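You operate a simulated robot arm through the tools that you are given. There is no shell and no other tool. Be economical: measure what you need, move in short steps, check, and stop when the job is done.

Carry out the task below with a simulated two-armed robot. There is one attempt and no reset: what you move stays moved.

JOB
Run the orange sack on the belt slowly up to the stop eye.
Fine: set forward and slow and switch the eye on before you start; let the eye stop the belt.

The check looks at the end state, three seconds after you hand in, the way a careful person would. Anything else that was tipped, shoved, dropped, spilled or broken makes it a failure.

ROBOT AND FRAMES
Two 7-joint arms with fingered hands on one trunk, on a base that drives. Base frame: it is fixed to the floor where the robot stands at the start and does not move with it; the origin is under the middle of the robot, x ahead of it, y to its left, z up. Lengths are in mm, angles in degrees, forces in N, time in s.
The left shoulder is at the start at [40, 146, 1179], the right one opposite. Places, roughly: belt direction switch [400, 0, 1000]; belt eye switch [400, 0, 900]; belt speed switch [400, -100, 1000]. Payload 4 kg a hand.
The TCP of each hand is the grasp point between the finger pads, 26 mm short of the fingertips. In the tool frame z runs along the fingers and y along their closing line. Largest opening 148 mm; the body of the gripper starts 73 mm behind the TCP. The gripper is a hand of 3 fingers: y runs from the thumb to the fingers, the wrist lies at [0, 0, -224] in the tool frame.
Orientation is that of the tool frame in the base frame, as a unit quaternion [x, y, z, w]. With the fingers straight down and closing along the base's y, the tool's x points along the base's -x, its y along +y and its z along -z.

CONTROLS
- The arms move only by the tool drive_tool. It takes "left_steps", "right_steps" or both (then of equal length, played together; a hand with none holds still); each is one flat list of numbers, 6 for each row, row after row: the shift along the tool's x, y, z in mm, then the turn, a rotation vector about the tool's x, y, z in degrees. In form: [x, y, z, ax, ay, az, x, y, z, ax, ay, az, ...]. A call has 1 to 20 rows; each row shifts and turns the commanded pose from where the row before left it, along the tool's axes as they then stand. Rows are played at 5 a second. More than 50 mm and 8.6 degrees between two rows, and nothing of the call is played. Where a pose cannot be reached the arm comes as near as it can. A force on the tool above 40 N (or 10 N above the force at the start of the call, whichever is more), or a blocked arm, ends the call early, and 0.2 s more pass. In this call time passes only in rows, and 0.2 s behind the last. The reply holds the time, the measured pose of the TCP, the force on the tool along the base axes, the opening and the grip force, in the units named above and with some noise, with the torque about the TCP (base axes, N m) and any sound that the robot's microphone picked up.
- Cameras (640 x 400 px; columns grow to the right, rows downward): "scene" is now at [109.5, -9.8, 1414.3]; the picture's right is [-0.10, -1.00, 0.00], its down [-0.53, 0.05, -0.85] and it looks along [0.84, -0.08, -0.53] (base axes); focal length 214 px, centre (320, 200). "left" rides on the left gripper at [-68, -39, -90] in its tool frame; the picture's right is [0.50, -0.87, 0.00], its down [0.66, 0.38, -0.65] and it looks along [0.57, 0.33, 0.76] (tool axes); focal length 222 px, centre (320, 200). "right" rides on the right gripper at [68, -39, -90] in its tool frame; the picture's right is [0.50, 0.87, 0.00], its down [-0.66, 0.38, -0.65] and it looks along [-0.57, 0.33, 0.76] (tool axes); focal length 222 px, centre (320, 200).
- capture(camera): a new picture of that camera. It takes no simulated time.
- raise_lower(by): slides the trunk up (or, below 0, down) by that many mm; the arms and the scene camera ride with it, the base frame stays. It gives what a move gives, with no picture.
- steer(legs): drives the robot by 1 to 6 legs, each [ahead, left, turn to the left] in mm, mm and degrees, along the robot's own axes; the way and the turn of a leg run together, so that a leg with both is an arc; at most 1500 mm and 180 degrees a leg. The arms and the cameras ride along, it lands a little off, and it stops where it bumps. It gives what a move gives.
- finger_targets(finger1, finger2, thumb_bend, hand): sets how far each is bent, from 0 (flat) to 1 (curled in); at 0.3 the hand is open as for a grip, at 0.7 the pads meet at the TCP. One left out holds its place. A second passes; each finger stops where it meets its share of the squeeze, and holds until it gets a number again. It is the only way to open and close the hand. It gives what a move gives, with no picture; readings hold the bend of each and the force on the fingers (four entries, about 0 where the hand has none), thumb and palm.
- aim_head(pan, tilt): turns the head with the scene camera to pan (to the left, within 86 degrees either way) and tilt (down, from -29 to 69), counted from straight ahead of the robot. It gives what a move gives.
- point_at(camera, pixels): for up to 12 pixels [column, row] of the newest picture of that camera ("zoom" is the newest enlarged one), the place [x, y, z] in the base frame of the surface seen there, good to about 2 mm. It takes no simulated time.
- close_up(camera, box): a new picture of the part [left, top, right, bottom] of that camera's present view, enlarged. It takes no simulated time.
- finish_job(): hands the job in; it is judged then, once.

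Go step by step. Measure first, check grasps and placings, and put right what went wrong. The budget is 80 turns and 58 pictures, counting those below and the enlarged ones. Unless the task says otherwise, let go and move clear before handing in, and close with one line.

The tools are called after "Request:" as a command line: name --argument value ..., lists and objects as JSON in quotes. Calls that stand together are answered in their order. drive_tool: Moves the arms, as the interface text tells. Its arguments: {"type":"object","properties":{"left_steps":{"type":"array","items":{"type":"number"}},"right_steps":{"type":"array","items":{"type":"number"}}},"required":[]} The other tools are called the same way: raise_lower (by) slides the trunk up or down; finger_targets (finger1, finger2, thumb_bend, hand) moves the fingers one by one; steer (legs) drives the base; aim_head (pan, tilt) turns the head that bears the scene camera; capture (camera) takes a picture; point_at (camera, pixels) gives the place of the surface under pixels of a picture; close_up (camera, box) takes an enlarged picture of a part of a camera's view; finish_job () hands the job in.

At the start:

```text
time: 0.0
left_position: [440.5, 97.0, 1322.1]
left_tcp_rot: [0.0, 1.0, 0.0, 0.001]
left_wrist_force: [-0.2, -0.3, 0.6]
left_wrist_torque: [-0.04, -0.05, 0.0]
left_gripper_width: 147.7
left_gripper_force: 0.0
left_shape: jaw
left_bend: [0.3, 0.3, 0.3]
left_finger forces: [0.0, 0.1, 0.1, 0.1, 0.1, 0.1]
right_position: [401.2, -209.0, 1283.1]
right_tcp_rot: [0.0, 1.0, 0.0, -0.001]
right_wrist_force: [0.6, 0.6, 0.6]
right_wrist_torque: [0.01, 0.01, 0.05]
right_gripper_width: 148.0
right_gripper_force: 0.0
right_shape: jaw
right_bend: [0.3, 0.3, 0.3]
right_finger forces: [0.0, 0.1, 0.0, 0.0, 0.1, 0.0]
trunk travel left (down, up): [-350.0, 156.0]
robot x, y, heading: [-1.1, 0.9, 0.0]
head pan, tilt: [-5.5, 32.1]
```

scene: 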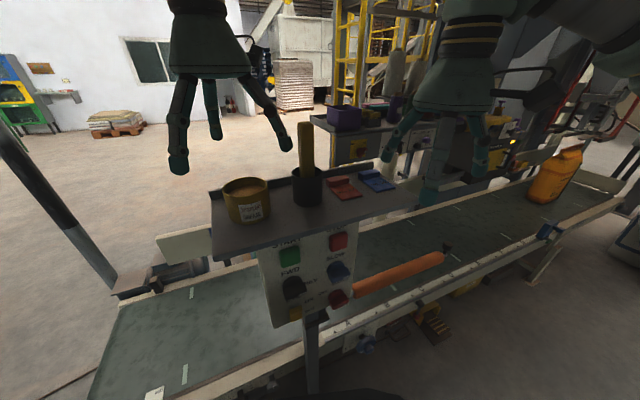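
right: 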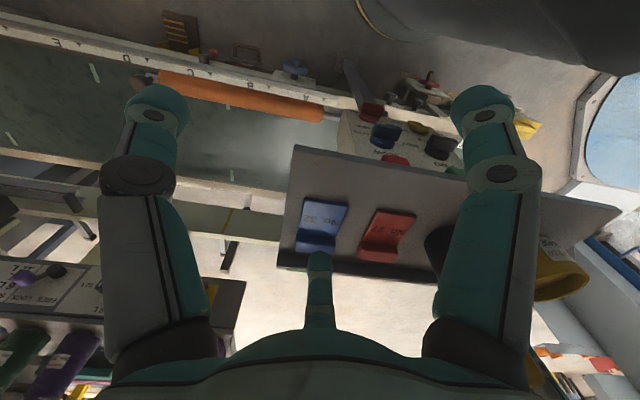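
left: 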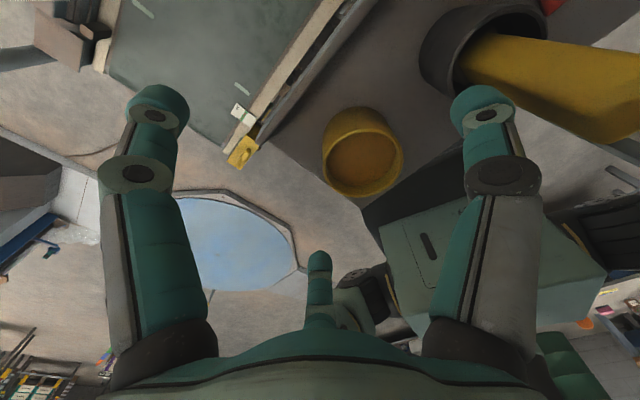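

The scene picture shows the control panel around (310,270) with green, red, FWD knob, SLOW knob and others. I'll enlarge it and look.

Request:
close_up --camera "scene" --box '[240, 215, 380, 335]'

Request:
close_up --camera "scene" --box '[340, 120, 640, 320]'

```text
3.33 times, centred on (310, 275) of scene
```

zoom: 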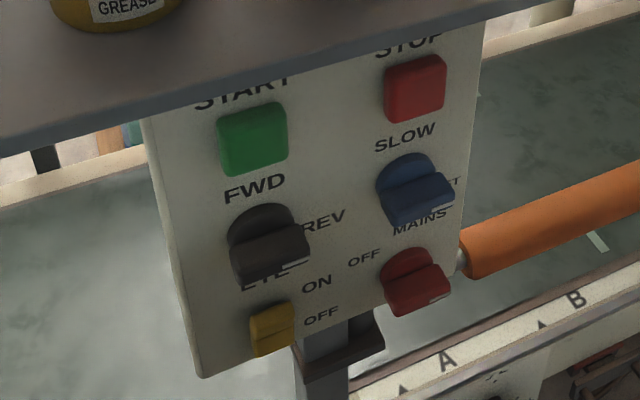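

```text
2.00 times, centred on (490, 220) of scene
```

zoom: 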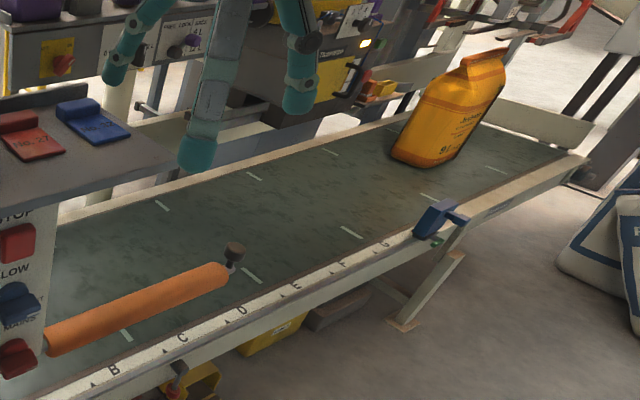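

The panel has START, STOP, FWD/REV, SLOW, EYE ON/OFF and MAINS. I'll measure the panel points and the sack and eye positions.

Request:
point_at --camera "zoom" --pixels '[[435, 215], [430, 160], [500, 130], [455, 65], [50, 345], [215, 275], [235, 255], [262, 175], [350, 232], [100, 372], [430, 240], [570, 155]]'

Request:
point_at --camera "scene" --pixels '[[290, 257], [338, 242], [294, 284], [293, 292], [338, 270], [340, 299], [300, 312], [318, 262], [275, 265], [318, 298], [335, 198], [230, 225]]'

Request:
aim_head --pan 0 --tilt 55

Request:
capture --camera "scene"

```text
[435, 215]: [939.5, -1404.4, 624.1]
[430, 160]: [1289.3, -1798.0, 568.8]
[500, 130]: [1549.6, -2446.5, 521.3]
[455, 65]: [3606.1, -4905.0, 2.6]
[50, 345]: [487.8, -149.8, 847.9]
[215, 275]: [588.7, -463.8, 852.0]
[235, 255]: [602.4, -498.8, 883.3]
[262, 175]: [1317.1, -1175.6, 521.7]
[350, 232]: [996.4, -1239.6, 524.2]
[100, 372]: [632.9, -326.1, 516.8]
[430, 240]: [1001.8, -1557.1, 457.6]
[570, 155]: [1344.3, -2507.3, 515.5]
```

```text
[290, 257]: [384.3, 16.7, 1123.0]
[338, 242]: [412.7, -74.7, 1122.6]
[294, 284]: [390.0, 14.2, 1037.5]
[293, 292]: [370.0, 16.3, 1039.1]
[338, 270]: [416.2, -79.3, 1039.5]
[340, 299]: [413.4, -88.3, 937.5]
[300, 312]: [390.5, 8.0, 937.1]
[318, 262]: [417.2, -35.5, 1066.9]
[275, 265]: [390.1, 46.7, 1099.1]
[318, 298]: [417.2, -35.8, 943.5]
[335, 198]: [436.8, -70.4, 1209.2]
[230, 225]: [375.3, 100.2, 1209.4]
```

```text
time: 0.9
left_position: [441.1, 97.9, 1321.6]
left_tcp_rot: [-0.001, 1.0, -0.001, 0.001]
left_wrist_force: [-0.9, 0.6, 0.0]
left_wrist_torque: [0.01, 0.01, -0.04]
left_gripper_width: 147.9
left_gripper_force: 0.0
left_shape: jaw
left_bend: [0.3, 0.3, 0.3]
left_finger forces: [0.1, 0.0, 0.0, 0.1, 0.1, 0.0]
right_position: [401.2, -208.8, 1283.6]
right_tcp_rot: [0.0, 1.0, 0.0, -0.001]
right_wrist_force: [0.3, -0.6, -0.5]
right_wrist_torque: [-0.01, -0.02, 0.0]
right_gripper_width: 147.8
right_gripper_force: 0.1
right_shape: jaw
right_bend: [0.3, 0.3, 0.3]
right_finger forces: [0.1, 0.0, 0.1, 0.1, 0.1, 0.0]
trunk travel left (down, up): [-350.0, 156.0]
robot x, y, heading: [-0.9, 1.5, -0.1]
head pan, tilt: [0.0, 55.0]
```

```text
52 pictures are left
```

scene: 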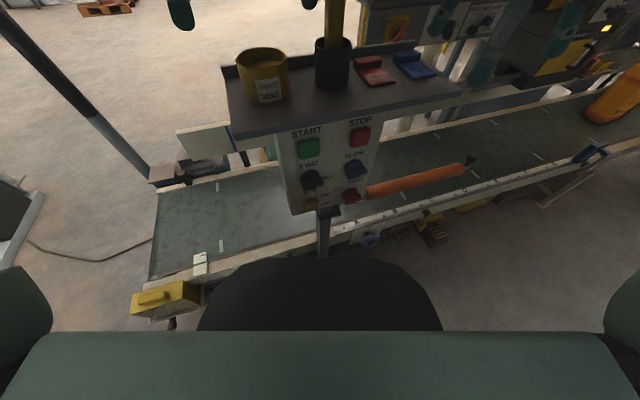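

Next I'll enlarge the panel, the yellow box at the left belt end (165,298), and the blue clamp at (590,152).

Request:
close_up --camera "scene" --box '[275, 115, 395, 215]'

Request:
close_up --camera "scene" --box '[120, 180, 280, 330]'

Request:
close_up --camera "scene" --box '[330, 130, 490, 260]'

Request:
close_up --camera "scene" --box '[480, 60, 640, 220]'

```text
4.00 times, centred on (335, 165) of scene
```

zoom: 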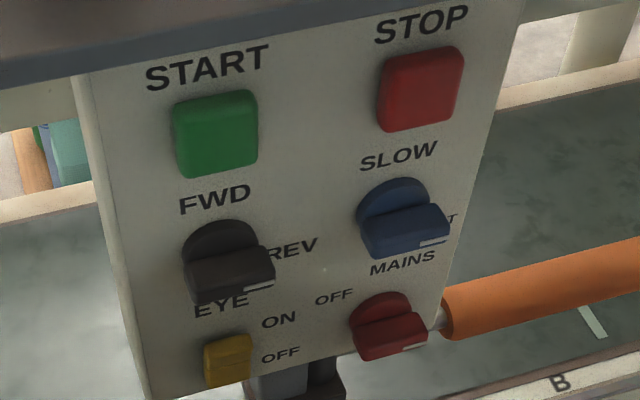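

```text
2.67 times, centred on (200, 255) of scene
```

zoom: 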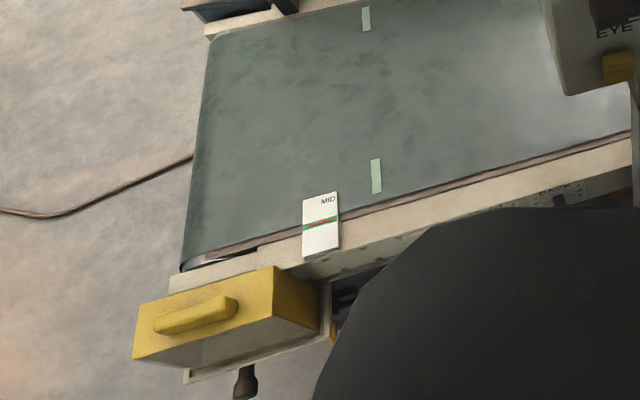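

```text
3.08 times, centred on (410, 195) of scene
```

zoom: 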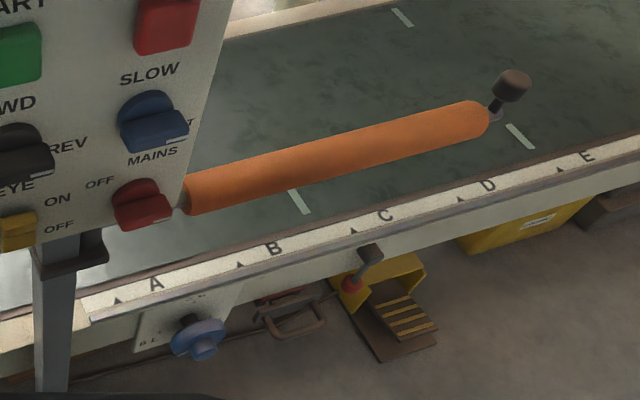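

```text
2.50 times, centred on (560, 140) of scene
```

zoom: 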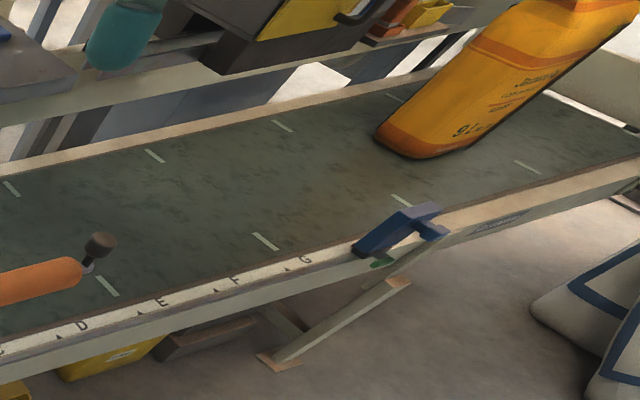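

The knob marks all point right: FWD/REV at REV and the speed knob at FAST. The eye rocker's state is unclear. I'll raise the trunk so the hands clear the shelf items, then back off to see the panel head-on.

Request:
raise_lower --by 120

Request:
steer --legs '[[-300, 0, 0]]'

Request:
raise_lower --by -300

Request:
aim_head --pan 0 --tilt 20

Request:
capture --camera "scene"

```text
time: 2.4
left_position: [441.2, 97.0, 1443.2]
left_tcp_rot: [0.0, 1.0, 0.0, 0.001]
left_wrist_force: [-0.4, 0.5, -0.3]
left_wrist_torque: [-0.01, -0.02, 0.04]
left_gripper_width: 147.8
left_gripper_force: 0.1
left_shape: jaw
left_bend: [0.3, 0.3, 0.3]
left_finger forces: [0.0, 0.0, 0.0, 0.0, 0.1, 0.0]
right_position: [400.6, -210.2, 1404.9]
right_tcp_rot: [-0.001, 1.0, 0.0, 0.0]
right_wrist_force: [-0.1, -0.8, -0.8]
right_wrist_torque: [-0.02, -0.03, 0.0]
right_gripper_width: 147.8
right_gripper_force: 0.1
right_shape: jaw
right_bend: [0.3, 0.3, 0.3]
right_finger forces: [0.0, 0.1, 0.1, 0.1, 0.0, 0.1]
trunk travel left (down, up): [-470.0, 36.0]
robot x, y, heading: [-5.2, -0.1, -0.2]
head pan, tilt: [0.0, 55.0]
```

```text
time: 4.4
left_position: [144.6, 98.5, 1442.0]
left_tcp_rot: [-0.003, 1.0, 0.0, -0.002]
left_wrist_force: [0.7, 0.1, 0.1]
left_wrist_torque: [0.0, 0.04, 0.01]
left_gripper_width: 147.9
left_gripper_force: 0.1
left_shape: jaw
left_bend: [0.3, 0.3, 0.3]
left_finger forces: [0.0, 0.0, 0.0, 0.1, 0.1, 0.0]
right_position: [102.6, -207.8, 1404.5]
right_tcp_rot: [-0.002, 1.0, -0.001, -0.002]
right_wrist_force: [0.8, -0.6, -0.3]
right_wrist_torque: [0.01, 0.01, 0.0]
right_gripper_width: 147.8
right_gripper_force: 0.2
right_shape: jaw
right_bend: [0.3, 0.3, 0.3]
right_finger forces: [0.0, 0.1, 0.1, 0.1, 0.0, 0.0]
trunk travel left (down, up): [-470.0, 36.0]
robot x, y, heading: [-301.6, 0.1, 0.3]
head pan, tilt: [0.0, 55.0]
```

```text
time: 7.4
left_position: [140.0, 97.9, 1144.2]
left_tcp_rot: [-0.002, 1.0, 0.0, 0.0]
left_wrist_force: [0.7, 0.1, -0.2]
left_wrist_torque: [-0.02, 0.0, -0.01]
left_gripper_width: 148.0
left_gripper_force: 0.0
left_shape: jaw
left_bend: [0.3, 0.3, 0.3]
left_finger forces: [0.0, 0.0, 0.0, 0.0, 0.0, 0.0]
right_position: [98.7, -207.5, 1103.7]
right_tcp_rot: [-0.003, 1.0, 0.0, 0.0]
right_wrist_force: [-0.1, -0.2, -0.3]
right_wrist_torque: [0.01, 0.04, 0.06]
right_gripper_width: 147.9
right_gripper_force: 0.1
right_shape: jaw
right_bend: [0.3, 0.3, 0.3]
right_finger forces: [0.0, 0.0, 0.1, 0.0, 0.0, 0.0]
trunk travel left (down, up): [-170.0, 336.0]
robot x, y, heading: [-300.7, -2.1, 0.2]
head pan, tilt: [0.0, 55.0]
```

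```text
time: 8.4
left_position: [141.0, 97.8, 1142.9]
left_tcp_rot: [-0.003, 1.0, 0.0, 0.0]
left_wrist_force: [0.6, 0.3, -0.3]
left_wrist_torque: [0.0, -0.03, 0.01]
left_gripper_width: 148.3
left_gripper_force: 0.0
left_shape: jaw
left_bend: [0.3, 0.3, 0.3]
left_finger forces: [0.0, 0.0, 0.0, 0.0, 0.1, 0.0]
right_position: [100.7, -207.2, 1105.6]
right_tcp_rot: [-0.003, 1.0, 0.0, 0.001]
right_wrist_force: [-0.1, -0.8, -0.2]
right_wrist_torque: [0.01, 0.06, 0.0]
right_gripper_width: 147.8
right_gripper_force: 0.0
right_shape: jaw
right_bend: [0.3, 0.3, 0.3]
right_finger forces: [0.1, 0.1, 0.0, 0.0, 0.1, 0.1]
trunk travel left (down, up): [-170.0, 336.0]
robot x, y, heading: [-302.3, 0.1, 0.3]
head pan, tilt: [0.0, 20.0]
```

```text
47 pictures are left
```

scene: 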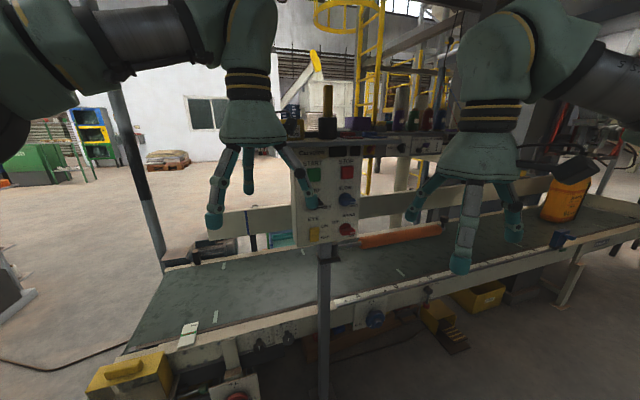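

Request:
close_up --camera "scene" --box '[285, 135, 385, 255]'

Request:
close_up --camera "scene" --box '[340, 215, 500, 355]'

Request:
close_up --camera "scene" --box '[520, 140, 640, 260]'

```text
3.33 times, centred on (335, 195) of scene
```

zoom: 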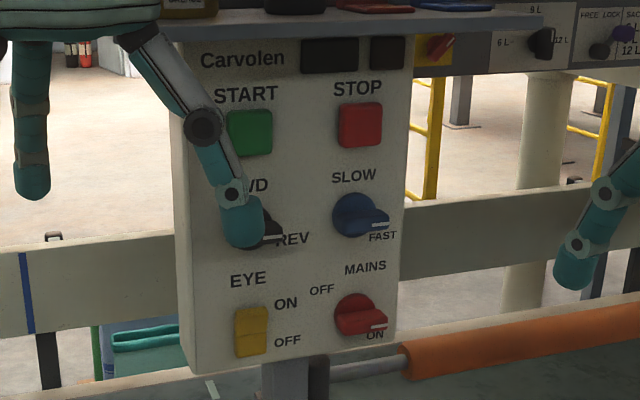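

```text
2.86 times, centred on (420, 285) of scene
```

zoom: 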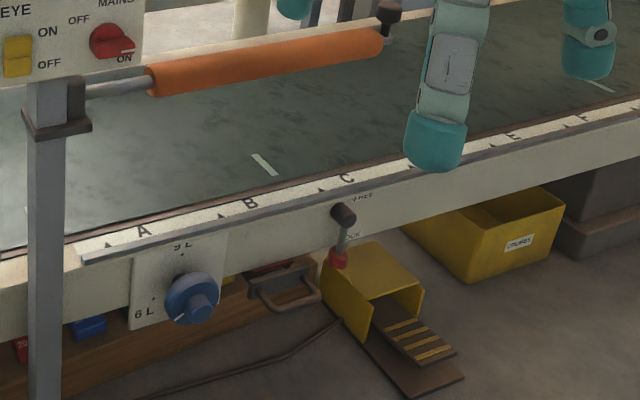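

```text
3.33 times, centred on (580, 200) of scene
```

zoom: 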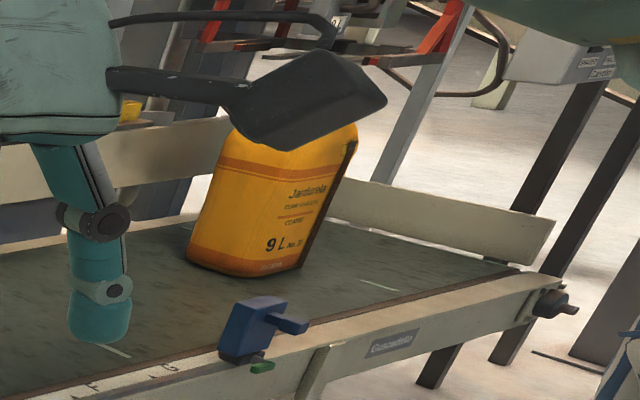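

Mains is ON. I'll measure belt, sack and eye geometry, plus the panel knobs, from this view.

Request:
point_at --camera "zoom" --pixels '[[345, 150], [240, 265], [220, 170], [250, 325], [295, 322], [262, 367], [300, 355], [430, 300], [340, 220], [60, 390], [100, 345], [225, 330]]'

Request:
point_at --camera "scene" --pixels '[[314, 175], [347, 172], [344, 199], [352, 202], [347, 229], [354, 232], [314, 234], [314, 228], [331, 190], [331, 210], [300, 240], [361, 240]]'

Request:
point_at --camera "scene" --pixels '[[370, 240], [435, 229], [190, 335], [180, 350], [130, 375], [150, 300], [340, 297], [500, 262], [240, 217], [297, 210], [373, 165], [320, 280]]'

```text
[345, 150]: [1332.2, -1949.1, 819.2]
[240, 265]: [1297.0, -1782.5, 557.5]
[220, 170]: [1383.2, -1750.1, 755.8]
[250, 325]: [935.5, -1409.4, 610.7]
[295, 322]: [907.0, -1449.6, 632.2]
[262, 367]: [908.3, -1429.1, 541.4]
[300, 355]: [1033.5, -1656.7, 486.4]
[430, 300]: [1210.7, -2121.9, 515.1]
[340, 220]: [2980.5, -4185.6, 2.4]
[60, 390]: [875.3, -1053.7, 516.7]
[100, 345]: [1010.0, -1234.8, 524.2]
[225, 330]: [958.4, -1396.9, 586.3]
```

```text
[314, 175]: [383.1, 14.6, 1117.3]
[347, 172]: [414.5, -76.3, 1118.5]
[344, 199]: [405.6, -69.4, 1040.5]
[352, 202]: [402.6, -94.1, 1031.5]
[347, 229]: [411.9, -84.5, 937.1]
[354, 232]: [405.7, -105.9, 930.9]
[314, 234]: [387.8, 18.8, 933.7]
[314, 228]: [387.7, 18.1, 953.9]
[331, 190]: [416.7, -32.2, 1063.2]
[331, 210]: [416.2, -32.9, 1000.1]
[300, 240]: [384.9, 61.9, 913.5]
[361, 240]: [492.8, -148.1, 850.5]
```

```text
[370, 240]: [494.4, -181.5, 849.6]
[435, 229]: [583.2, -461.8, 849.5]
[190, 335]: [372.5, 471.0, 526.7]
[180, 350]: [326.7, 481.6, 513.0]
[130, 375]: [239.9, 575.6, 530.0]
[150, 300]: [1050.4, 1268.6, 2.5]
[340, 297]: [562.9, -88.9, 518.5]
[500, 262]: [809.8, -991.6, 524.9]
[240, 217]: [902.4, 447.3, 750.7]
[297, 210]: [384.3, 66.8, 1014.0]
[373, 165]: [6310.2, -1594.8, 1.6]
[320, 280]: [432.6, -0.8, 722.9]
```

Panel normal points 17.9° off base x, the belt runs parallel to it, and the blue eye is about 0.4 m ahead of the sack. I'll square the robot to the panel and lower the trunk for a level look at the knobs.

Request:
steer --legs '[[48, -248, 0], [0, 0, 17.6]]'

Request:
raise_lower --by -160

Request:
aim_head --pan 0 --tilt 0

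Request:
capture --camera "scene"

```text
time: 11.2
left_position: [138.3, -23.8, 1143.1]
left_tcp_rot: [-0.154, 0.988, 0.0, -0.001]
left_wrist_force: [0.4, -0.1, -0.3]
left_wrist_torque: [-0.02, 0.0, 0.0]
left_gripper_width: 147.9
left_gripper_force: 0.1
left_shape: jaw
left_bend: [0.3, 0.3, 0.3]
left_finger forces: [0.0, 0.0, 0.0, 0.1, 0.0, 0.1]
right_position: [192.1, -326.6, 1105.9]
right_tcp_rot: [-0.153, 0.988, 0.0, 0.0]
right_wrist_force: [0.3, 0.3, -0.5]
right_wrist_torque: [-0.01, 0.02, 0.0]
right_gripper_width: 147.7
right_gripper_force: 0.1
right_shape: jaw
right_bend: [0.3, 0.3, 0.3]
right_finger forces: [0.0, 0.1, 0.0, 0.0, 0.1, 0.0]
trunk travel left (down, up): [-170.0, 336.0]
robot x, y, heading: [-250.1, -247.6, 17.7]
head pan, tilt: [0.0, 20.0]
```

```text
time: 13.1
left_position: [139.1, -24.4, 982.3]
left_tcp_rot: [-0.153, 0.988, 0.0, 0.001]
left_wrist_force: [0.5, 0.3, 0.0]
left_wrist_torque: [-0.01, 0.02, 0.03]
left_gripper_width: 147.7
left_gripper_force: 0.0
left_shape: jaw
left_bend: [0.3, 0.3, 0.3]
left_finger forces: [0.1, 0.1, 0.1, 0.0, 0.1, 0.0]
right_position: [191.7, -326.9, 945.1]
right_tcp_rot: [-0.153, 0.988, 0.0, 0.0]
right_wrist_force: [0.1, 0.8, 0.3]
right_wrist_torque: [0.0, 0.04, 0.01]
right_gripper_width: 148.1
right_gripper_force: 0.0
right_shape: jaw
right_bend: [0.3, 0.3, 0.3]
right_finger forces: [0.0, 0.0, 0.1, 0.0, 0.1, 0.1]
trunk travel left (down, up): [-10.0, 496.0]
robot x, y, heading: [-249.3, -249.6, 17.7]
head pan, tilt: [0.0, 20.0]
```

```text
time: 13.9
left_position: [138.9, -23.1, 983.7]
left_tcp_rot: [-0.153, 0.988, 0.0, 0.0]
left_wrist_force: [-0.7, -0.1, 0.5]
left_wrist_torque: [0.01, -0.01, 0.0]
left_gripper_width: 148.0
left_gripper_force: 0.1
left_shape: jaw
left_bend: [0.3, 0.3, 0.3]
left_finger forces: [0.0, 0.0, 0.0, 0.0, 0.0, 0.0]
right_position: [191.9, -327.3, 945.1]
right_tcp_rot: [-0.153, 0.988, 0.0, 0.0]
right_wrist_force: [-0.9, 0.1, 0.3]
right_wrist_torque: [0.01, -0.03, -0.03]
right_gripper_width: 148.0
right_gripper_force: 0.0
right_shape: jaw
right_bend: [0.3, 0.3, 0.3]
right_finger forces: [0.1, 0.0, 0.0, 0.1, 0.0, 0.0]
trunk travel left (down, up): [-10.0, 496.0]
robot x, y, heading: [-250.1, -246.7, 17.5]
head pan, tilt: [0.0, 0.0]
```

```text
43 pictures are left
```

scene: 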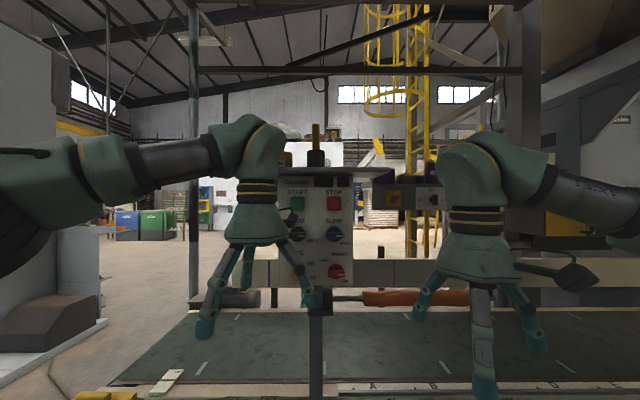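

Request:
close_up --camera "scene" --box '[275, 170, 365, 290]'

Request:
drive_tool --left_steps '[0, 40, -10, 0, 0, 0, 0, 40, -10, 0, 0, 0, 0, 40, -10, 0, 0, 0]'

Request:
close_up --camera "scene" --box '[275, 180, 365, 290]'

```text
3.33 times, centred on (320, 230) of scene
```

zoom: 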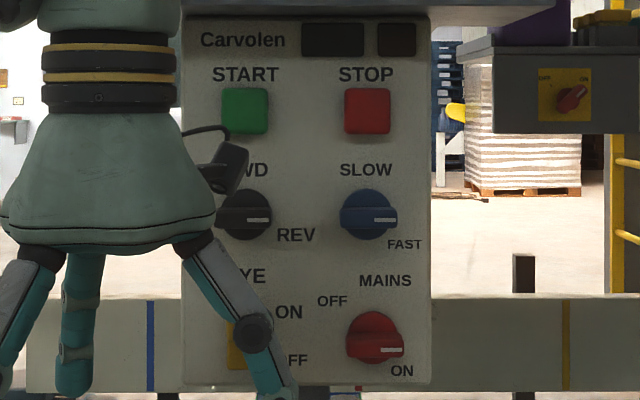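

```text
time: 14.7
left_position: [100.4, 91.5, 1011.7]
left_tcp_rot: [-0.153, 0.988, -0.001, 0.001]
left_wrist_force: [0.1, 0.9, -0.6]
left_wrist_torque: [0.01, -0.03, -0.01]
left_gripper_width: 147.9
left_gripper_force: 0.1
left_shape: jaw
left_bend: [0.3, 0.3, 0.3]
left_finger forces: [0.1, 0.0, 0.0, 0.0, 0.0, 0.0]
right_position: [191.4, -327.5, 945.6]
right_tcp_rot: [-0.153, 0.988, 0.0, 0.0]
right_wrist_force: [0.5, 0.3, -0.9]
right_wrist_torque: [-0.02, -0.06, -0.02]
right_gripper_width: 147.7
right_gripper_force: 0.1
right_shape: jaw
right_bend: [0.3, 0.3, 0.3]
right_finger forces: [0.0, 0.0, 0.0, 0.0, 0.1, 0.0]
trunk travel left (down, up): [-10.0, 496.0]
robot x, y, heading: [-255.6, -249.0, 17.7]
head pan, tilt: [0.0, 0.0]
```

```text
3.64 times, centred on (320, 235) of scene
```

zoom: 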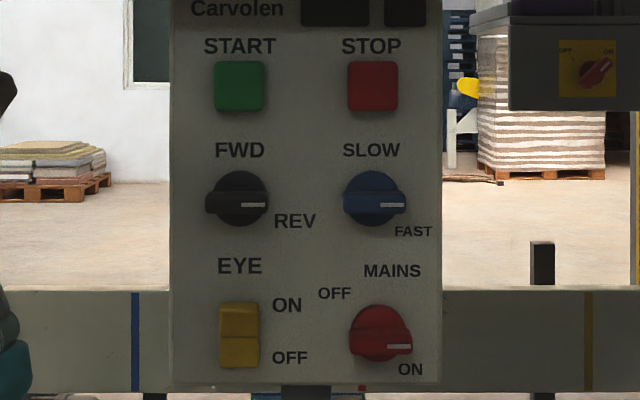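

Bars are horizontal (about 45 × 13 mm), marked right at REV and FAST, and need 90° CCW. I'll measure exact places from this picture, including both rocker halves for depth.

Request:
point_at --camera "zoom" --pixels '[[225, 204], [260, 204], [362, 204], [398, 204], [240, 312], [240, 328], [240, 346], [240, 362], [238, 85], [300, 180], [375, 185], [300, 260]]'

Request:
finger_targets --hand "right" --finger1 0.55 --finger2 0.55 --thumb_bend 0.55

Request:
drive_tool --right_steps '[0, 0, 0, 0, -8.5, 0, 0, 0, 0, 0, -8.5, 0, 0, 0, 0, 0, -8.5, 0, 0, 0, 0, 0, -8.5, 0, 0, 0, 0, 0, -8.5, 0, 0, 0, 0, 0, -8.5, 0, 0, 0, 0, 0, -8.5, 0, 0, 0, 0, 0, -8.5, 0, 0, 0, 0, 0, -8.5, 0, 0, 0, 0, 0, -8.5, 0, 0, 0, 0, 0, -5, 0]'

Request:
capture --camera "scene"

```text
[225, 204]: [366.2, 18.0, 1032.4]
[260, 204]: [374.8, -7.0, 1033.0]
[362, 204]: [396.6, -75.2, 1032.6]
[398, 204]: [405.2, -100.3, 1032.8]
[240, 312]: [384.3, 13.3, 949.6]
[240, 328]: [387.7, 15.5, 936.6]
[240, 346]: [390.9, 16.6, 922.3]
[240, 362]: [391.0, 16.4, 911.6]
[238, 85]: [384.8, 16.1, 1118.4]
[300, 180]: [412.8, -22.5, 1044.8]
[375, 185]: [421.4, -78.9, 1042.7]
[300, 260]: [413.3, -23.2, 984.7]
```

```text
time: 15.7
left_position: [102.2, 90.8, 1009.8]
left_tcp_rot: [-0.153, 0.988, 0.0, -0.001]
left_wrist_force: [0.6, -1.3, 0.6]
left_wrist_torque: [0.0, 0.0, -0.03]
left_gripper_width: 147.7
left_gripper_force: 0.1
left_shape: jaw
left_bend: [0.3, 0.3, 0.3]
left_finger forces: [0.1, 0.0, 0.0, 0.0, 0.1, 0.0]
right_position: [192.9, -326.9, 943.9]
right_tcp_rot: [-0.153, 0.988, 0.0, 0.0]
right_wrist_force: [-0.2, 0.3, -0.2]
right_wrist_torque: [-0.03, -0.01, 0.02]
right_gripper_width: 46.3
right_gripper_force: 0.0
right_shape: fingers
right_bend: [0.55, 0.55, 0.55]
right_finger forces: [0.1, 0.1, 0.1, 0.0, 0.1, 0.1]
trunk travel left (down, up): [-10.0, 496.0]
robot x, y, heading: [-249.0, -248.8, 17.7]
head pan, tilt: [0.0, 0.0]
```

```text
time: 18.1
left_position: [100.7, 91.4, 1011.1]
left_tcp_rot: [-0.154, 0.988, -0.001, 0.0]
left_wrist_force: [0.2, -0.1, 1.1]
left_wrist_torque: [0.01, 0.01, -0.01]
left_gripper_width: 148.1
left_gripper_force: 0.0
left_shape: jaw
left_bend: [0.3, 0.3, 0.3]
left_finger forces: [0.0, 0.0, 0.0, 0.0, 0.0, 0.0]
right_position: [245.1, -306.5, 1027.8]
right_tcp_rot: [-0.11, 0.7, 0.11, 0.697]
right_wrist_force: [0.8, -0.5, -1.6]
right_wrist_torque: [0.02, -0.05, 0.01]
right_gripper_width: 45.9
right_gripper_force: 0.1
right_shape: fingers
right_bend: [0.55, 0.55, 0.55]
right_finger forces: [0.0, 0.0, 0.0, 0.1, 0.1, 0.0]
right hand out of reach, approached as far as the arm can: row 8, 9, 10, 11
trunk travel left (down, up): [-10.0, 496.0]
robot x, y, heading: [-251.5, -249.5, 17.9]
head pan, tilt: [0.0, 0.0]
```

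```text
40 pictures are left
```

scene: 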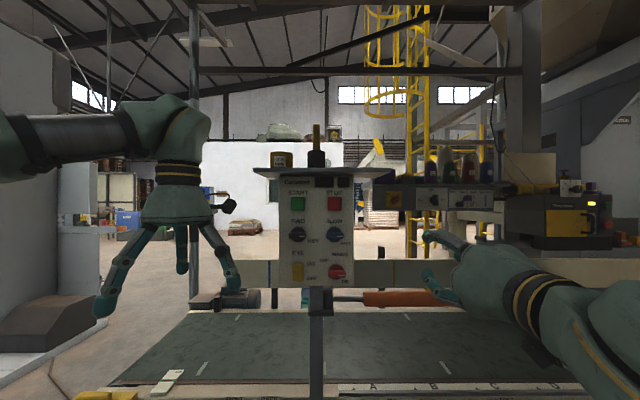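

The tool now points at the panel, with the thumb to the right. I'll roll it 90° clockwise so the thumb is below, ready to pinch the horizontal bars.

Request:
drive_tool --right_steps '[0, 0, 0, 0, 0, 8.2, 0, 0, 0, 0, 0, 8.2, 0, 0, 0, 0, 0, 8.2, 0, 0, 0, 0, 0, 8.2, 0, 0, 0, 0, 0, 8.2, 0, 0, 0, 0, 0, 8.2, 0, 0, 0, 0, 0, 8.2, 0, 0, 0, 0, 0, 8.2, 0, 0, 0, 0, 0, 8.2, 0, 0, 0, 0, 0, 8.2, 0, 0, 0, 0, 0, 8]'

```text
time: 20.5
left_position: [102.5, 88.3, 1011.2]
left_tcp_rot: [-0.152, 0.988, 0.0, 0.0]
left_wrist_force: [0.4, -0.2, -0.2]
left_wrist_torque: [0.04, 0.01, 0.0]
left_gripper_width: 147.9
left_gripper_force: 0.1
left_shape: jaw
left_bend: [0.3, 0.3, 0.3]
left_finger forces: [0.1, 0.1, 0.0, 0.0, 0.1, 0.0]
right_position: [172.2, -489.4, 1058.8]
right_tcp_rot: [0.416, 0.574, 0.571, 0.415]
right_wrist_force: [0.2, 0.0, -0.9]
right_wrist_torque: [0.01, 0.0, 0.04]
right_gripper_width: 45.8
right_gripper_force: 0.0
right_shape: fingers
right_bend: [0.55, 0.55, 0.55]
right_finger forces: [0.0, 0.0, 0.0, 0.1, 0.0, 0.1]
right hand out of reach, approached as far as the arm can: row 1, 2, 3, 4, 5, 6, 7, 8, 9, 10, 11
trunk travel left (down, up): [-10.0, 496.0]
robot x, y, heading: [-252.6, -248.5, 17.7]
head pan, tilt: [0.0, 0.0]
```

Orientation is right (tool x = left, y = up, z = forward). I'll move to a stand-off in front of the SLOW knob.

Request:
drive_tool --right_steps '[0, 18, 38, 0, 0, 0, 33, 18, 25, 0, 0, 0, 33, 18, 25, 0, 0, 0, 33, 18, 25, 0, 0, 0, 33, 16, 20, 0, 0, 0, 32, 0, 0, 0, 0, 0]'

```text
time: 21.9
left_position: [101.5, 91.0, 1011.4]
left_tcp_rot: [-0.153, 0.988, 0.0, 0.0]
left_wrist_force: [1.1, 0.8, -0.2]
left_wrist_torque: [0.01, 0.01, 0.01]
left_gripper_width: 148.0
left_gripper_force: 0.1
left_shape: jaw
left_bend: [0.3, 0.3, 0.3]
left_finger forces: [0.0, 0.0, 0.0, 0.0, 0.0, 0.0]
right_position: [253.5, -460.8, 1190.6]
right_tcp_rot: [0.413, 0.577, 0.569, 0.415]
right_wrist_force: [-0.8, 0.4, 0.2]
right_wrist_torque: [-0.04, 0.04, 0.05]
right_gripper_width: 45.7
right_gripper_force: 0.0
right_shape: fingers
right_bend: [0.55, 0.55, 0.55]
right_finger forces: [0.0, 0.0, 0.1, 0.1, 0.1, 0.0]
right hand out of reach, approached as far as the arm can: row 1, 2, 3, 4, 5, 6
trunk travel left (down, up): [-10.0, 496.0]
robot x, y, heading: [-252.4, -247.6, 17.6]
head pan, tilt: [0.0, 0.0]
```

The arm stayed short, probably because the trunk is low and the roll is awkward. I'll raise the trunk so the shoulder sits higher, then check whether small moves follow.

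Request:
raise_lower --by 200

Request:
drive_tool --right_steps '[0, -40, 0, 0, 0, 0, 0, -40, 0, 0, 0, 0, 0, -40, 0, 0, 0, 0, 0, -40, 0, 0, 0, 0]'

Request:
capture --camera "scene"

```text
time: 24.1
left_position: [102.3, 90.1, 1209.9]
left_tcp_rot: [-0.154, 0.988, 0.0, 0.0]
left_wrist_force: [0.1, 0.6, -0.2]
left_wrist_torque: [0.02, -0.01, 0.01]
left_gripper_width: 147.8
left_gripper_force: 0.0
left_shape: jaw
left_bend: [0.3, 0.3, 0.3]
left_finger forces: [0.0, 0.1, 0.0, 0.1, 0.0, 0.0]
right_position: [253.3, -461.8, 1389.9]
right_tcp_rot: [0.413, 0.577, 0.569, 0.416]
right_wrist_force: [-0.3, 0.2, 0.5]
right_wrist_torque: [-0.01, -0.03, 0.0]
right_gripper_width: 45.6
right_gripper_force: 0.1
right_shape: fingers
right_bend: [0.55, 0.55, 0.55]
right_finger forces: [0.0, 0.0, 0.1, 0.0, 0.1, 0.0]
trunk travel left (down, up): [-210.0, 296.0]
robot x, y, heading: [-249.2, -254.4, 17.6]
head pan, tilt: [0.0, 0.0]
```

```text
time: 25.1
left_position: [103.2, 89.9, 1210.6]
left_tcp_rot: [-0.153, 0.988, -0.001, -0.001]
left_wrist_force: [0.2, -0.9, 0.2]
left_wrist_torque: [0.02, 0.02, 0.04]
left_gripper_width: 148.1
left_gripper_force: 0.0
left_shape: jaw
left_bend: [0.3, 0.3, 0.3]
left_finger forces: [0.0, 0.0, 0.0, 0.0, 0.0, 0.0]
right_position: [253.4, -492.0, 1235.9]
right_tcp_rot: [0.412, 0.579, 0.57, 0.414]
right_wrist_force: [0.0, -0.6, 0.1]
right_wrist_torque: [-0.05, 0.01, 0.02]
right_gripper_width: 45.8
right_gripper_force: 0.1
right_shape: fingers
right_bend: [0.55, 0.55, 0.55]
right_finger forces: [0.1, 0.0, 0.1, 0.1, 0.1, 0.0]
right hand out of reach, approached as far as the arm can: row 1, 2, 3, 4
trunk travel left (down, up): [-210.0, 296.0]
robot x, y, heading: [-250.7, -248.8, 17.4]
head pan, tilt: [0.0, 0.0]
```

```text
39 pictures are left
```

scene: 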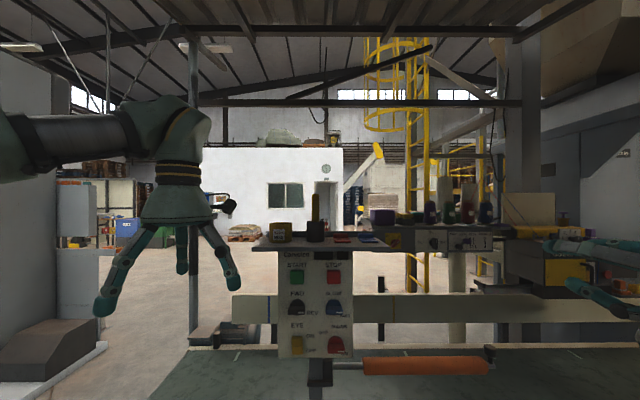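

The roll to the right side looks bad for the right arm. By mirror symmetry, the left arm should manage it, so I'll pitch the left hand forward and roll it there.

Request:
finger_targets --hand "left" --finger1 0.55 --finger2 0.55 --thumb_bend 0.55

Request:
drive_tool --left_steps '[-10, 0, 0, 0, -8.5, 0, -10, 0, 0, 0, -8.5, 0, -10, 0, 0, 0, -8.5, 0, -10, 0, 0, 0, -8.5, 0, 0, 0, 10, 0, -8.5, 0, 0, 0, 0, 0, -8.5, 0, 0, 0, 0, 0, -8.5, 0, 0, 0, 0, 0, -8.5, 0, 0, 0, 0, 0, -8.5, 0, 0, 0, 0, 0, -8.5, 0, 0, 0, 0, 0, -5, 0]'

Request:
drive_tool --left_steps '[0, 0, 0, 0, 0, 8.2, 0, 0, 0, 0, 0, 8.2, 0, 0, 0, 0, 0, 8.2, 0, 0, 0, 0, 0, 8.2, 0, 0, 0, 0, 0, 8.2, 0, 0, 0, 0, 0, 8.2, 0, 0, 0, 0, 0, 8.2, 0, 0, 0, 0, 0, 8.2, 0, 0, 0, 0, 0, 8.2, 0, 0, 0, 0, 0, 8.2, 0, 0, 0, 0, 0, 8]'

```text
time: 26.1
left_position: [102.0, 90.9, 1211.4]
left_tcp_rot: [-0.154, 0.988, 0.0, 0.001]
left_wrist_force: [-0.4, 0.1, 0.4]
left_wrist_torque: [0.0, -0.01, -0.04]
left_gripper_width: 46.3
left_gripper_force: 0.1
left_shape: fingers
left_bend: [0.55, 0.55, 0.55]
left_finger forces: [0.1, 0.0, 0.0, 0.0, 0.0, 0.0]
right_position: [254.6, -491.0, 1236.5]
right_tcp_rot: [0.411, 0.579, 0.57, 0.413]
right_wrist_force: [0.8, -0.1, 0.9]
right_wrist_torque: [0.03, -0.01, 0.0]
right_gripper_width: 45.9
right_gripper_force: 0.0
right_shape: fingers
right_bend: [0.55, 0.55, 0.55]
right_finger forces: [0.0, 0.0, 0.1, 0.0, 0.0, 0.0]
trunk travel left (down, up): [-210.0, 296.0]
robot x, y, heading: [-252.8, -249.4, 17.5]
head pan, tilt: [0.0, 0.0]
```

```text
time: 28.5
left_position: [144.9, 94.4, 1212.9]
left_tcp_rot: [-0.103, 0.719, 0.103, 0.679]
left_wrist_force: [0.3, 0.4, 0.9]
left_wrist_torque: [0.0, -0.01, 0.0]
left_gripper_width: 45.9
left_gripper_force: 0.0
left_shape: fingers
left_bend: [0.55, 0.55, 0.55]
left_finger forces: [0.0, 0.0, 0.1, 0.1, 0.0, 0.0]
left hand out of reach, approached as far as the arm can: row 11
right_position: [253.2, -492.6, 1237.3]
right_tcp_rot: [0.411, 0.579, 0.571, 0.413]
right_wrist_force: [0.2, -0.9, 0.6]
right_wrist_torque: [0.0, -0.01, -0.01]
right_gripper_width: 46.0
right_gripper_force: 0.2
right_shape: fingers
right_bend: [0.55, 0.55, 0.55]
right_finger forces: [0.0, 0.0, 0.1, 0.0, 0.0, 0.0]
trunk travel left (down, up): [-210.0, 296.0]
robot x, y, heading: [-250.5, -251.8, 17.7]
head pan, tilt: [0.0, 0.0]
```

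```text
time: 30.9
left_position: [146.7, 96.5, 1211.9]
left_tcp_rot: [0.437, 0.582, 0.553, 0.406]
left_wrist_force: [-0.4, 0.5, -0.4]
left_wrist_torque: [-0.03, 0.01, 0.02]
left_gripper_width: 45.9
left_gripper_force: 0.0
left_shape: fingers
left_bend: [0.55, 0.55, 0.55]
left_finger forces: [0.0, 0.0, 0.1, 0.0, 0.0, 0.0]
right_position: [254.0, -491.6, 1236.9]
right_tcp_rot: [0.411, 0.579, 0.569, 0.414]
right_wrist_force: [-0.2, -0.5, -0.8]
right_wrist_torque: [-0.02, 0.0, 0.02]
right_gripper_width: 45.7
right_gripper_force: 0.1
right_shape: fingers
right_bend: [0.55, 0.55, 0.55]
right_finger forces: [0.0, 0.0, 0.0, 0.0, 0.0, 0.0]
trunk travel left (down, up): [-210.0, 296.0]
robot x, y, heading: [-252.7, -250.5, 17.5]
head pan, tilt: [0.0, 0.0]
```

The left arm reaches the roll well. I'll move it to a stand-off 90 mm in front of the FWD/REV knob.

Request:
drive_tool --left_steps '[-31, -35, 10, 0, 0, 0, -31, -35, 20, 0, 0, 0, -31, -35, 25, 0, 0, 0, -31, -35, 25, 0, 0, 0, -31, -35, 28, 0, 0, 0]'

Request:
capture --camera "left"

Request:
capture --camera "scene"

```text
refused: row 2 steps farther than a row can; nothing moved
```

```text
38 pictures are left
```

left: 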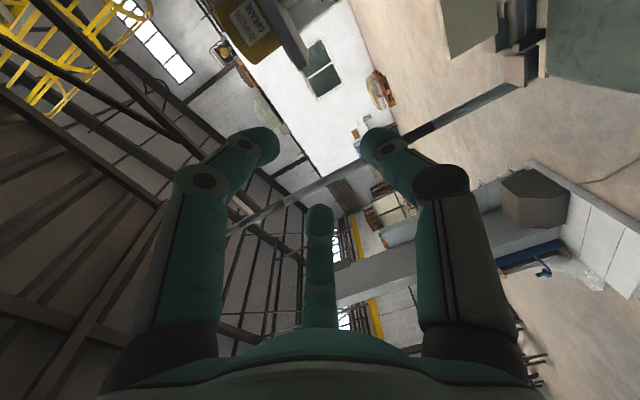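

```text
37 pictures are left
```

scene: 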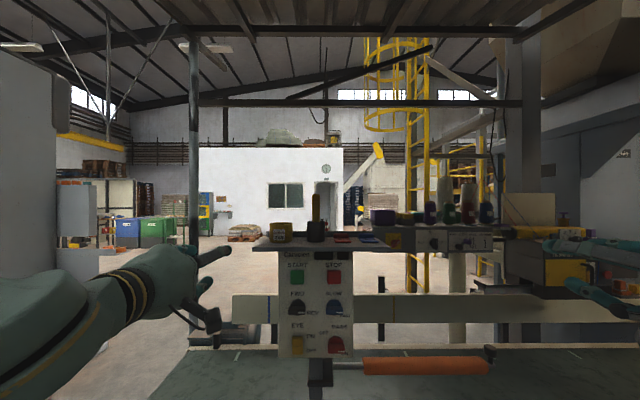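

Request:
drive_tool --left_steps '[-22, -30, 5, -3, 0, 0, -22, -30, 10, 0, 0, 0, -22, -30, 15, 0, 0, 0, -22, -30, 20, 0, 0, 0, -22, -30, 20, 0, 0, 0, -22, -24, 20, 0, 0, 0, -22, 0, 19, 0, 0, 0]'

Request:
capture --camera "left"

```text
time: 32.5
left_position: [279.3, -63.5, 1134.5]
left_tcp_rot: [0.448, 0.579, 0.545, 0.409]
left_wrist_force: [-0.3, 0.0, -0.6]
left_wrist_torque: [-0.02, 0.01, 0.0]
left_gripper_width: 45.6
left_gripper_force: 0.0
left_shape: fingers
left_bend: [0.55, 0.55, 0.55]
left_finger forces: [0.0, 0.0, 0.0, 0.1, 0.0, 0.0]
left hand out of reach, approached as far as the arm can: row 1, 2, 3, 4, 5, 6
right_position: [255.9, -491.2, 1236.3]
right_tcp_rot: [0.411, 0.578, 0.57, 0.414]
right_wrist_force: [-0.4, 0.9, 0.4]
right_wrist_torque: [0.02, -0.03, 0.0]
right_gripper_width: 45.7
right_gripper_force: 0.0
right_shape: fingers
right_bend: [0.55, 0.55, 0.55]
right_finger forces: [0.1, 0.0, 0.0, 0.0, 0.0, 0.1]
trunk travel left (down, up): [-210.0, 296.0]
robot x, y, heading: [-253.2, -250.2, 17.9]
head pan, tilt: [0.0, 0.0]
```

```text
36 pictures are left
```

left: 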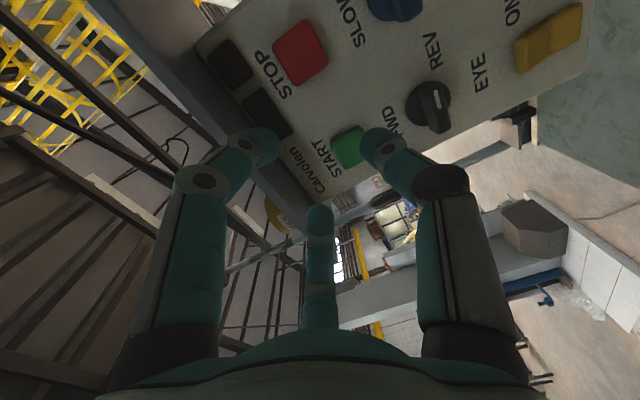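

The hand is at z 1134, directly usable: lowering the trunk 102 mm brings it to knob height, leaving about 38 mm of left shift. It's 108 mm from the knob face, so lowering is clear.

Request:
raise_lower --by -102

Request:
drive_tool --left_steps '[19, 0, 0, 0, 0, 0, 19, 0, 0, -3, 0, 0]'

Request:
capture --camera "left"

```text
time: 33.8
left_position: [279.1, -63.1, 1032.6]
left_tcp_rot: [0.447, 0.578, 0.545, 0.411]
left_wrist_force: [-0.3, -0.2, 0.4]
left_wrist_torque: [-0.02, -0.03, -0.01]
left_gripper_width: 45.7
left_gripper_force: 0.0
left_shape: fingers
left_bend: [0.55, 0.55, 0.55]
left_finger forces: [0.0, 0.1, 0.0, 0.1, 0.0, 0.1]
right_position: [254.9, -490.8, 1133.2]
right_tcp_rot: [0.411, 0.579, 0.57, 0.413]
right_wrist_force: [0.1, -0.3, -0.4]
right_wrist_torque: [-0.03, 0.0, -0.01]
right_gripper_width: 45.9
right_gripper_force: 0.0
right_shape: fingers
right_bend: [0.55, 0.55, 0.55]
right_finger forces: [0.1, 0.0, 0.0, 0.0, 0.0, 0.0]
trunk travel left (down, up): [-108.0, 398.0]
robot x, y, heading: [-256.6, -248.3, 17.8]
head pan, tilt: [0.0, 0.0]
```

```text
time: 34.4
left_position: [272.1, -49.3, 1053.4]
left_tcp_rot: [0.435, 0.57, 0.559, 0.416]
left_wrist_force: [-1.0, 0.1, 0.4]
left_wrist_torque: [-0.02, -0.03, 0.01]
left_gripper_width: 46.1
left_gripper_force: 0.0
left_shape: fingers
left_bend: [0.55, 0.55, 0.55]
left_finger forces: [0.0, 0.0, 0.0, 0.0, 0.0, 0.0]
left hand out of reach, approached as far as the arm can: row 2
right_position: [254.9, -491.6, 1132.7]
right_tcp_rot: [0.411, 0.58, 0.57, 0.413]
right_wrist_force: [1.1, 0.5, 0.1]
right_wrist_torque: [0.0, 0.04, 0.0]
right_gripper_width: 45.9
right_gripper_force: 0.0
right_shape: fingers
right_bend: [0.55, 0.55, 0.55]
right_finger forces: [0.0, 0.0, 0.1, 0.1, 0.0, 0.1]
trunk travel left (down, up): [-108.0, 398.0]
robot x, y, heading: [-253.0, -250.9, 17.9]
head pan, tilt: [0.0, 0.0]
```

```text
35 pictures are left
```

left: 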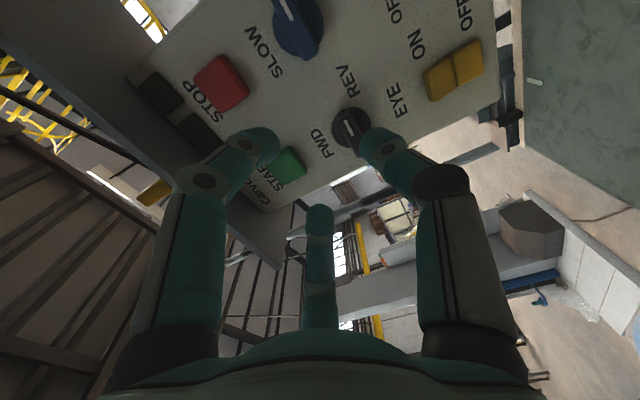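

The FWD knob is visible at (350,128); the arm strains when this far to its inside. I'll shift the base right so the left arm works more on its own side.

Request:
steer --legs '[[0, -150, 0]]'

Request:
raise_lower --by -60

Request:
drive_tool --left_steps '[35, 8, 0, 0, 0, 0, 35, 8, 0, 0, 0, 0, 35, 8, 0, 0, 0, 0, 35, 8, 0, 0, 0, 0, 30, 8, 0, 0, 0, 0]'

```text
time: 35.8
left_position: [317.5, -189.7, 1051.9]
left_tcp_rot: [0.435, 0.57, 0.559, 0.416]
left_wrist_force: [0.4, -0.2, 0.7]
left_wrist_torque: [-0.02, 0.02, 0.0]
left_gripper_width: 46.1
left_gripper_force: 0.1
left_shape: fingers
left_bend: [0.55, 0.55, 0.55]
left_finger forces: [0.0, 0.1, 0.1, 0.0, 0.1, 0.0]
right_position: [299.5, -631.5, 1133.8]
right_tcp_rot: [0.411, 0.58, 0.57, 0.413]
right_wrist_force: [0.3, -0.3, 0.3]
right_wrist_torque: [0.01, -0.03, 0.07]
right_gripper_width: 46.2
right_gripper_force: 0.0
right_shape: fingers
right_bend: [0.55, 0.55, 0.55]
right_finger forces: [0.0, 0.0, 0.0, 0.0, 0.1, 0.0]
trunk travel left (down, up): [-108.0, 398.0]
robot x, y, heading: [-208.9, -389.8, 17.6]
head pan, tilt: [0.0, 0.0]
```

```text
time: 36.8
left_position: [315.0, -188.6, 992.4]
left_tcp_rot: [0.435, 0.571, 0.559, 0.415]
left_wrist_force: [0.0, 0.6, 1.5]
left_wrist_torque: [-0.02, 0.0, 0.01]
left_gripper_width: 45.8
left_gripper_force: 0.0
left_shape: fingers
left_bend: [0.55, 0.55, 0.55]
left_finger forces: [0.0, 0.0, 0.0, 0.0, 0.1, 0.1]
right_position: [299.4, -631.4, 1072.2]
right_tcp_rot: [0.41, 0.58, 0.569, 0.413]
right_wrist_force: [0.2, 0.8, 0.2]
right_wrist_torque: [0.01, 0.04, 0.03]
right_gripper_width: 45.9
right_gripper_force: 0.0
right_shape: fingers
right_bend: [0.55, 0.55, 0.55]
right_finger forces: [0.0, 0.0, 0.0, 0.1, 0.0, 0.0]
trunk travel left (down, up): [-48.0, 458.0]
robot x, y, heading: [-208.8, -388.1, 17.7]
head pan, tilt: [0.0, 0.0]
```

```text
time: 38.0
left_position: [273.7, -49.6, 1069.9]
left_tcp_rot: [0.435, 0.572, 0.559, 0.415]
left_wrist_force: [0.3, 0.9, -0.5]
left_wrist_torque: [-0.01, 0.01, 0.03]
left_gripper_width: 45.8
left_gripper_force: 0.1
left_shape: fingers
left_bend: [0.55, 0.55, 0.55]
left_finger forces: [0.1, 0.0, 0.1, 0.0, 0.0, 0.1]
left hand out of reach, approached as far as the arm can: row 1, 2, 3, 4
right_position: [300.2, -627.8, 1073.1]
right_tcp_rot: [0.41, 0.581, 0.568, 0.413]
right_wrist_force: [-0.4, -0.3, 0.2]
right_wrist_torque: [0.01, 0.01, -0.04]
right_gripper_width: 45.9
right_gripper_force: 0.1
right_shape: fingers
right_bend: [0.55, 0.55, 0.55]
right_finger forces: [0.0, 0.0, 0.1, 0.1, 0.0, 0.1]
trunk travel left (down, up): [-48.0, 458.0]
robot x, y, heading: [-206.1, -391.7, 17.8]
head pan, tilt: [0.0, 0.0]
```

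It reached the last row. Now the remaining offset: left 23, down 37.

Request:
drive_tool --left_steps '[12, -18, 5, 0, 0, 0, 12, -18, 5, -1, 0, 0]'

Request:
capture --camera "left"

Request:
capture --camera "scene"

```text
time: 38.6
left_position: [274.1, -53.0, 1071.2]
left_tcp_rot: [0.436, 0.571, 0.559, 0.415]
left_wrist_force: [0.7, 0.5, 0.7]
left_wrist_torque: [0.02, 0.03, 0.05]
left_gripper_width: 46.1
left_gripper_force: 0.2
left_shape: fingers
left_bend: [0.55, 0.55, 0.55]
left_finger forces: [0.0, 0.1, 0.1, 0.0, 0.1, 0.1]
left hand out of reach, approached as far as the arm can: row 1, 2
right_position: [299.4, -631.4, 1073.6]
right_tcp_rot: [0.41, 0.58, 0.57, 0.413]
right_wrist_force: [-0.3, 0.2, -0.1]
right_wrist_torque: [0.0, 0.01, 0.03]
right_gripper_width: 45.8
right_gripper_force: 0.1
right_shape: fingers
right_bend: [0.55, 0.55, 0.55]
right_finger forces: [0.0, 0.1, 0.0, 0.0, 0.0, 0.1]
trunk travel left (down, up): [-48.0, 458.0]
robot x, y, heading: [-202.4, -390.3, 17.6]
head pan, tilt: [0.0, 0.0]
```

```text
34 pictures are left
```

left: 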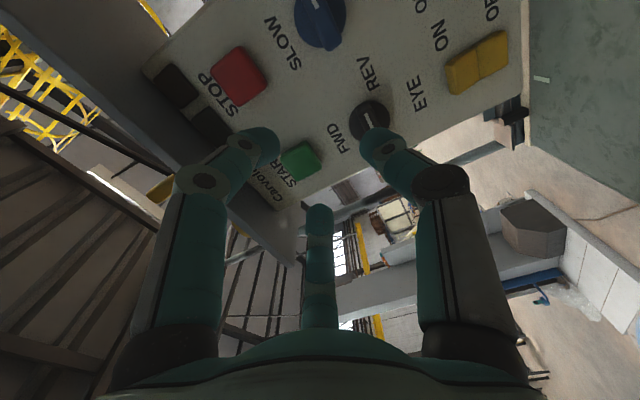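

```text
33 pictures are left
```

scene: 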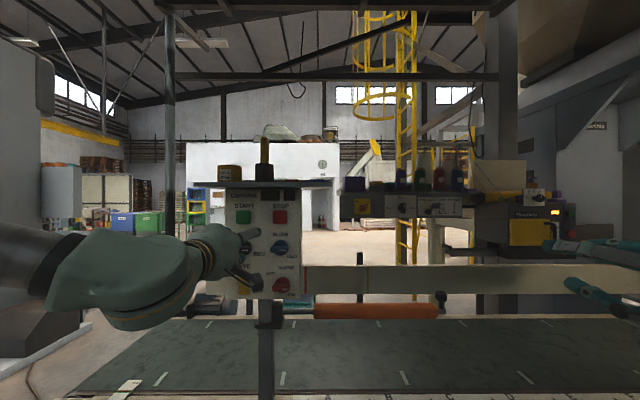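

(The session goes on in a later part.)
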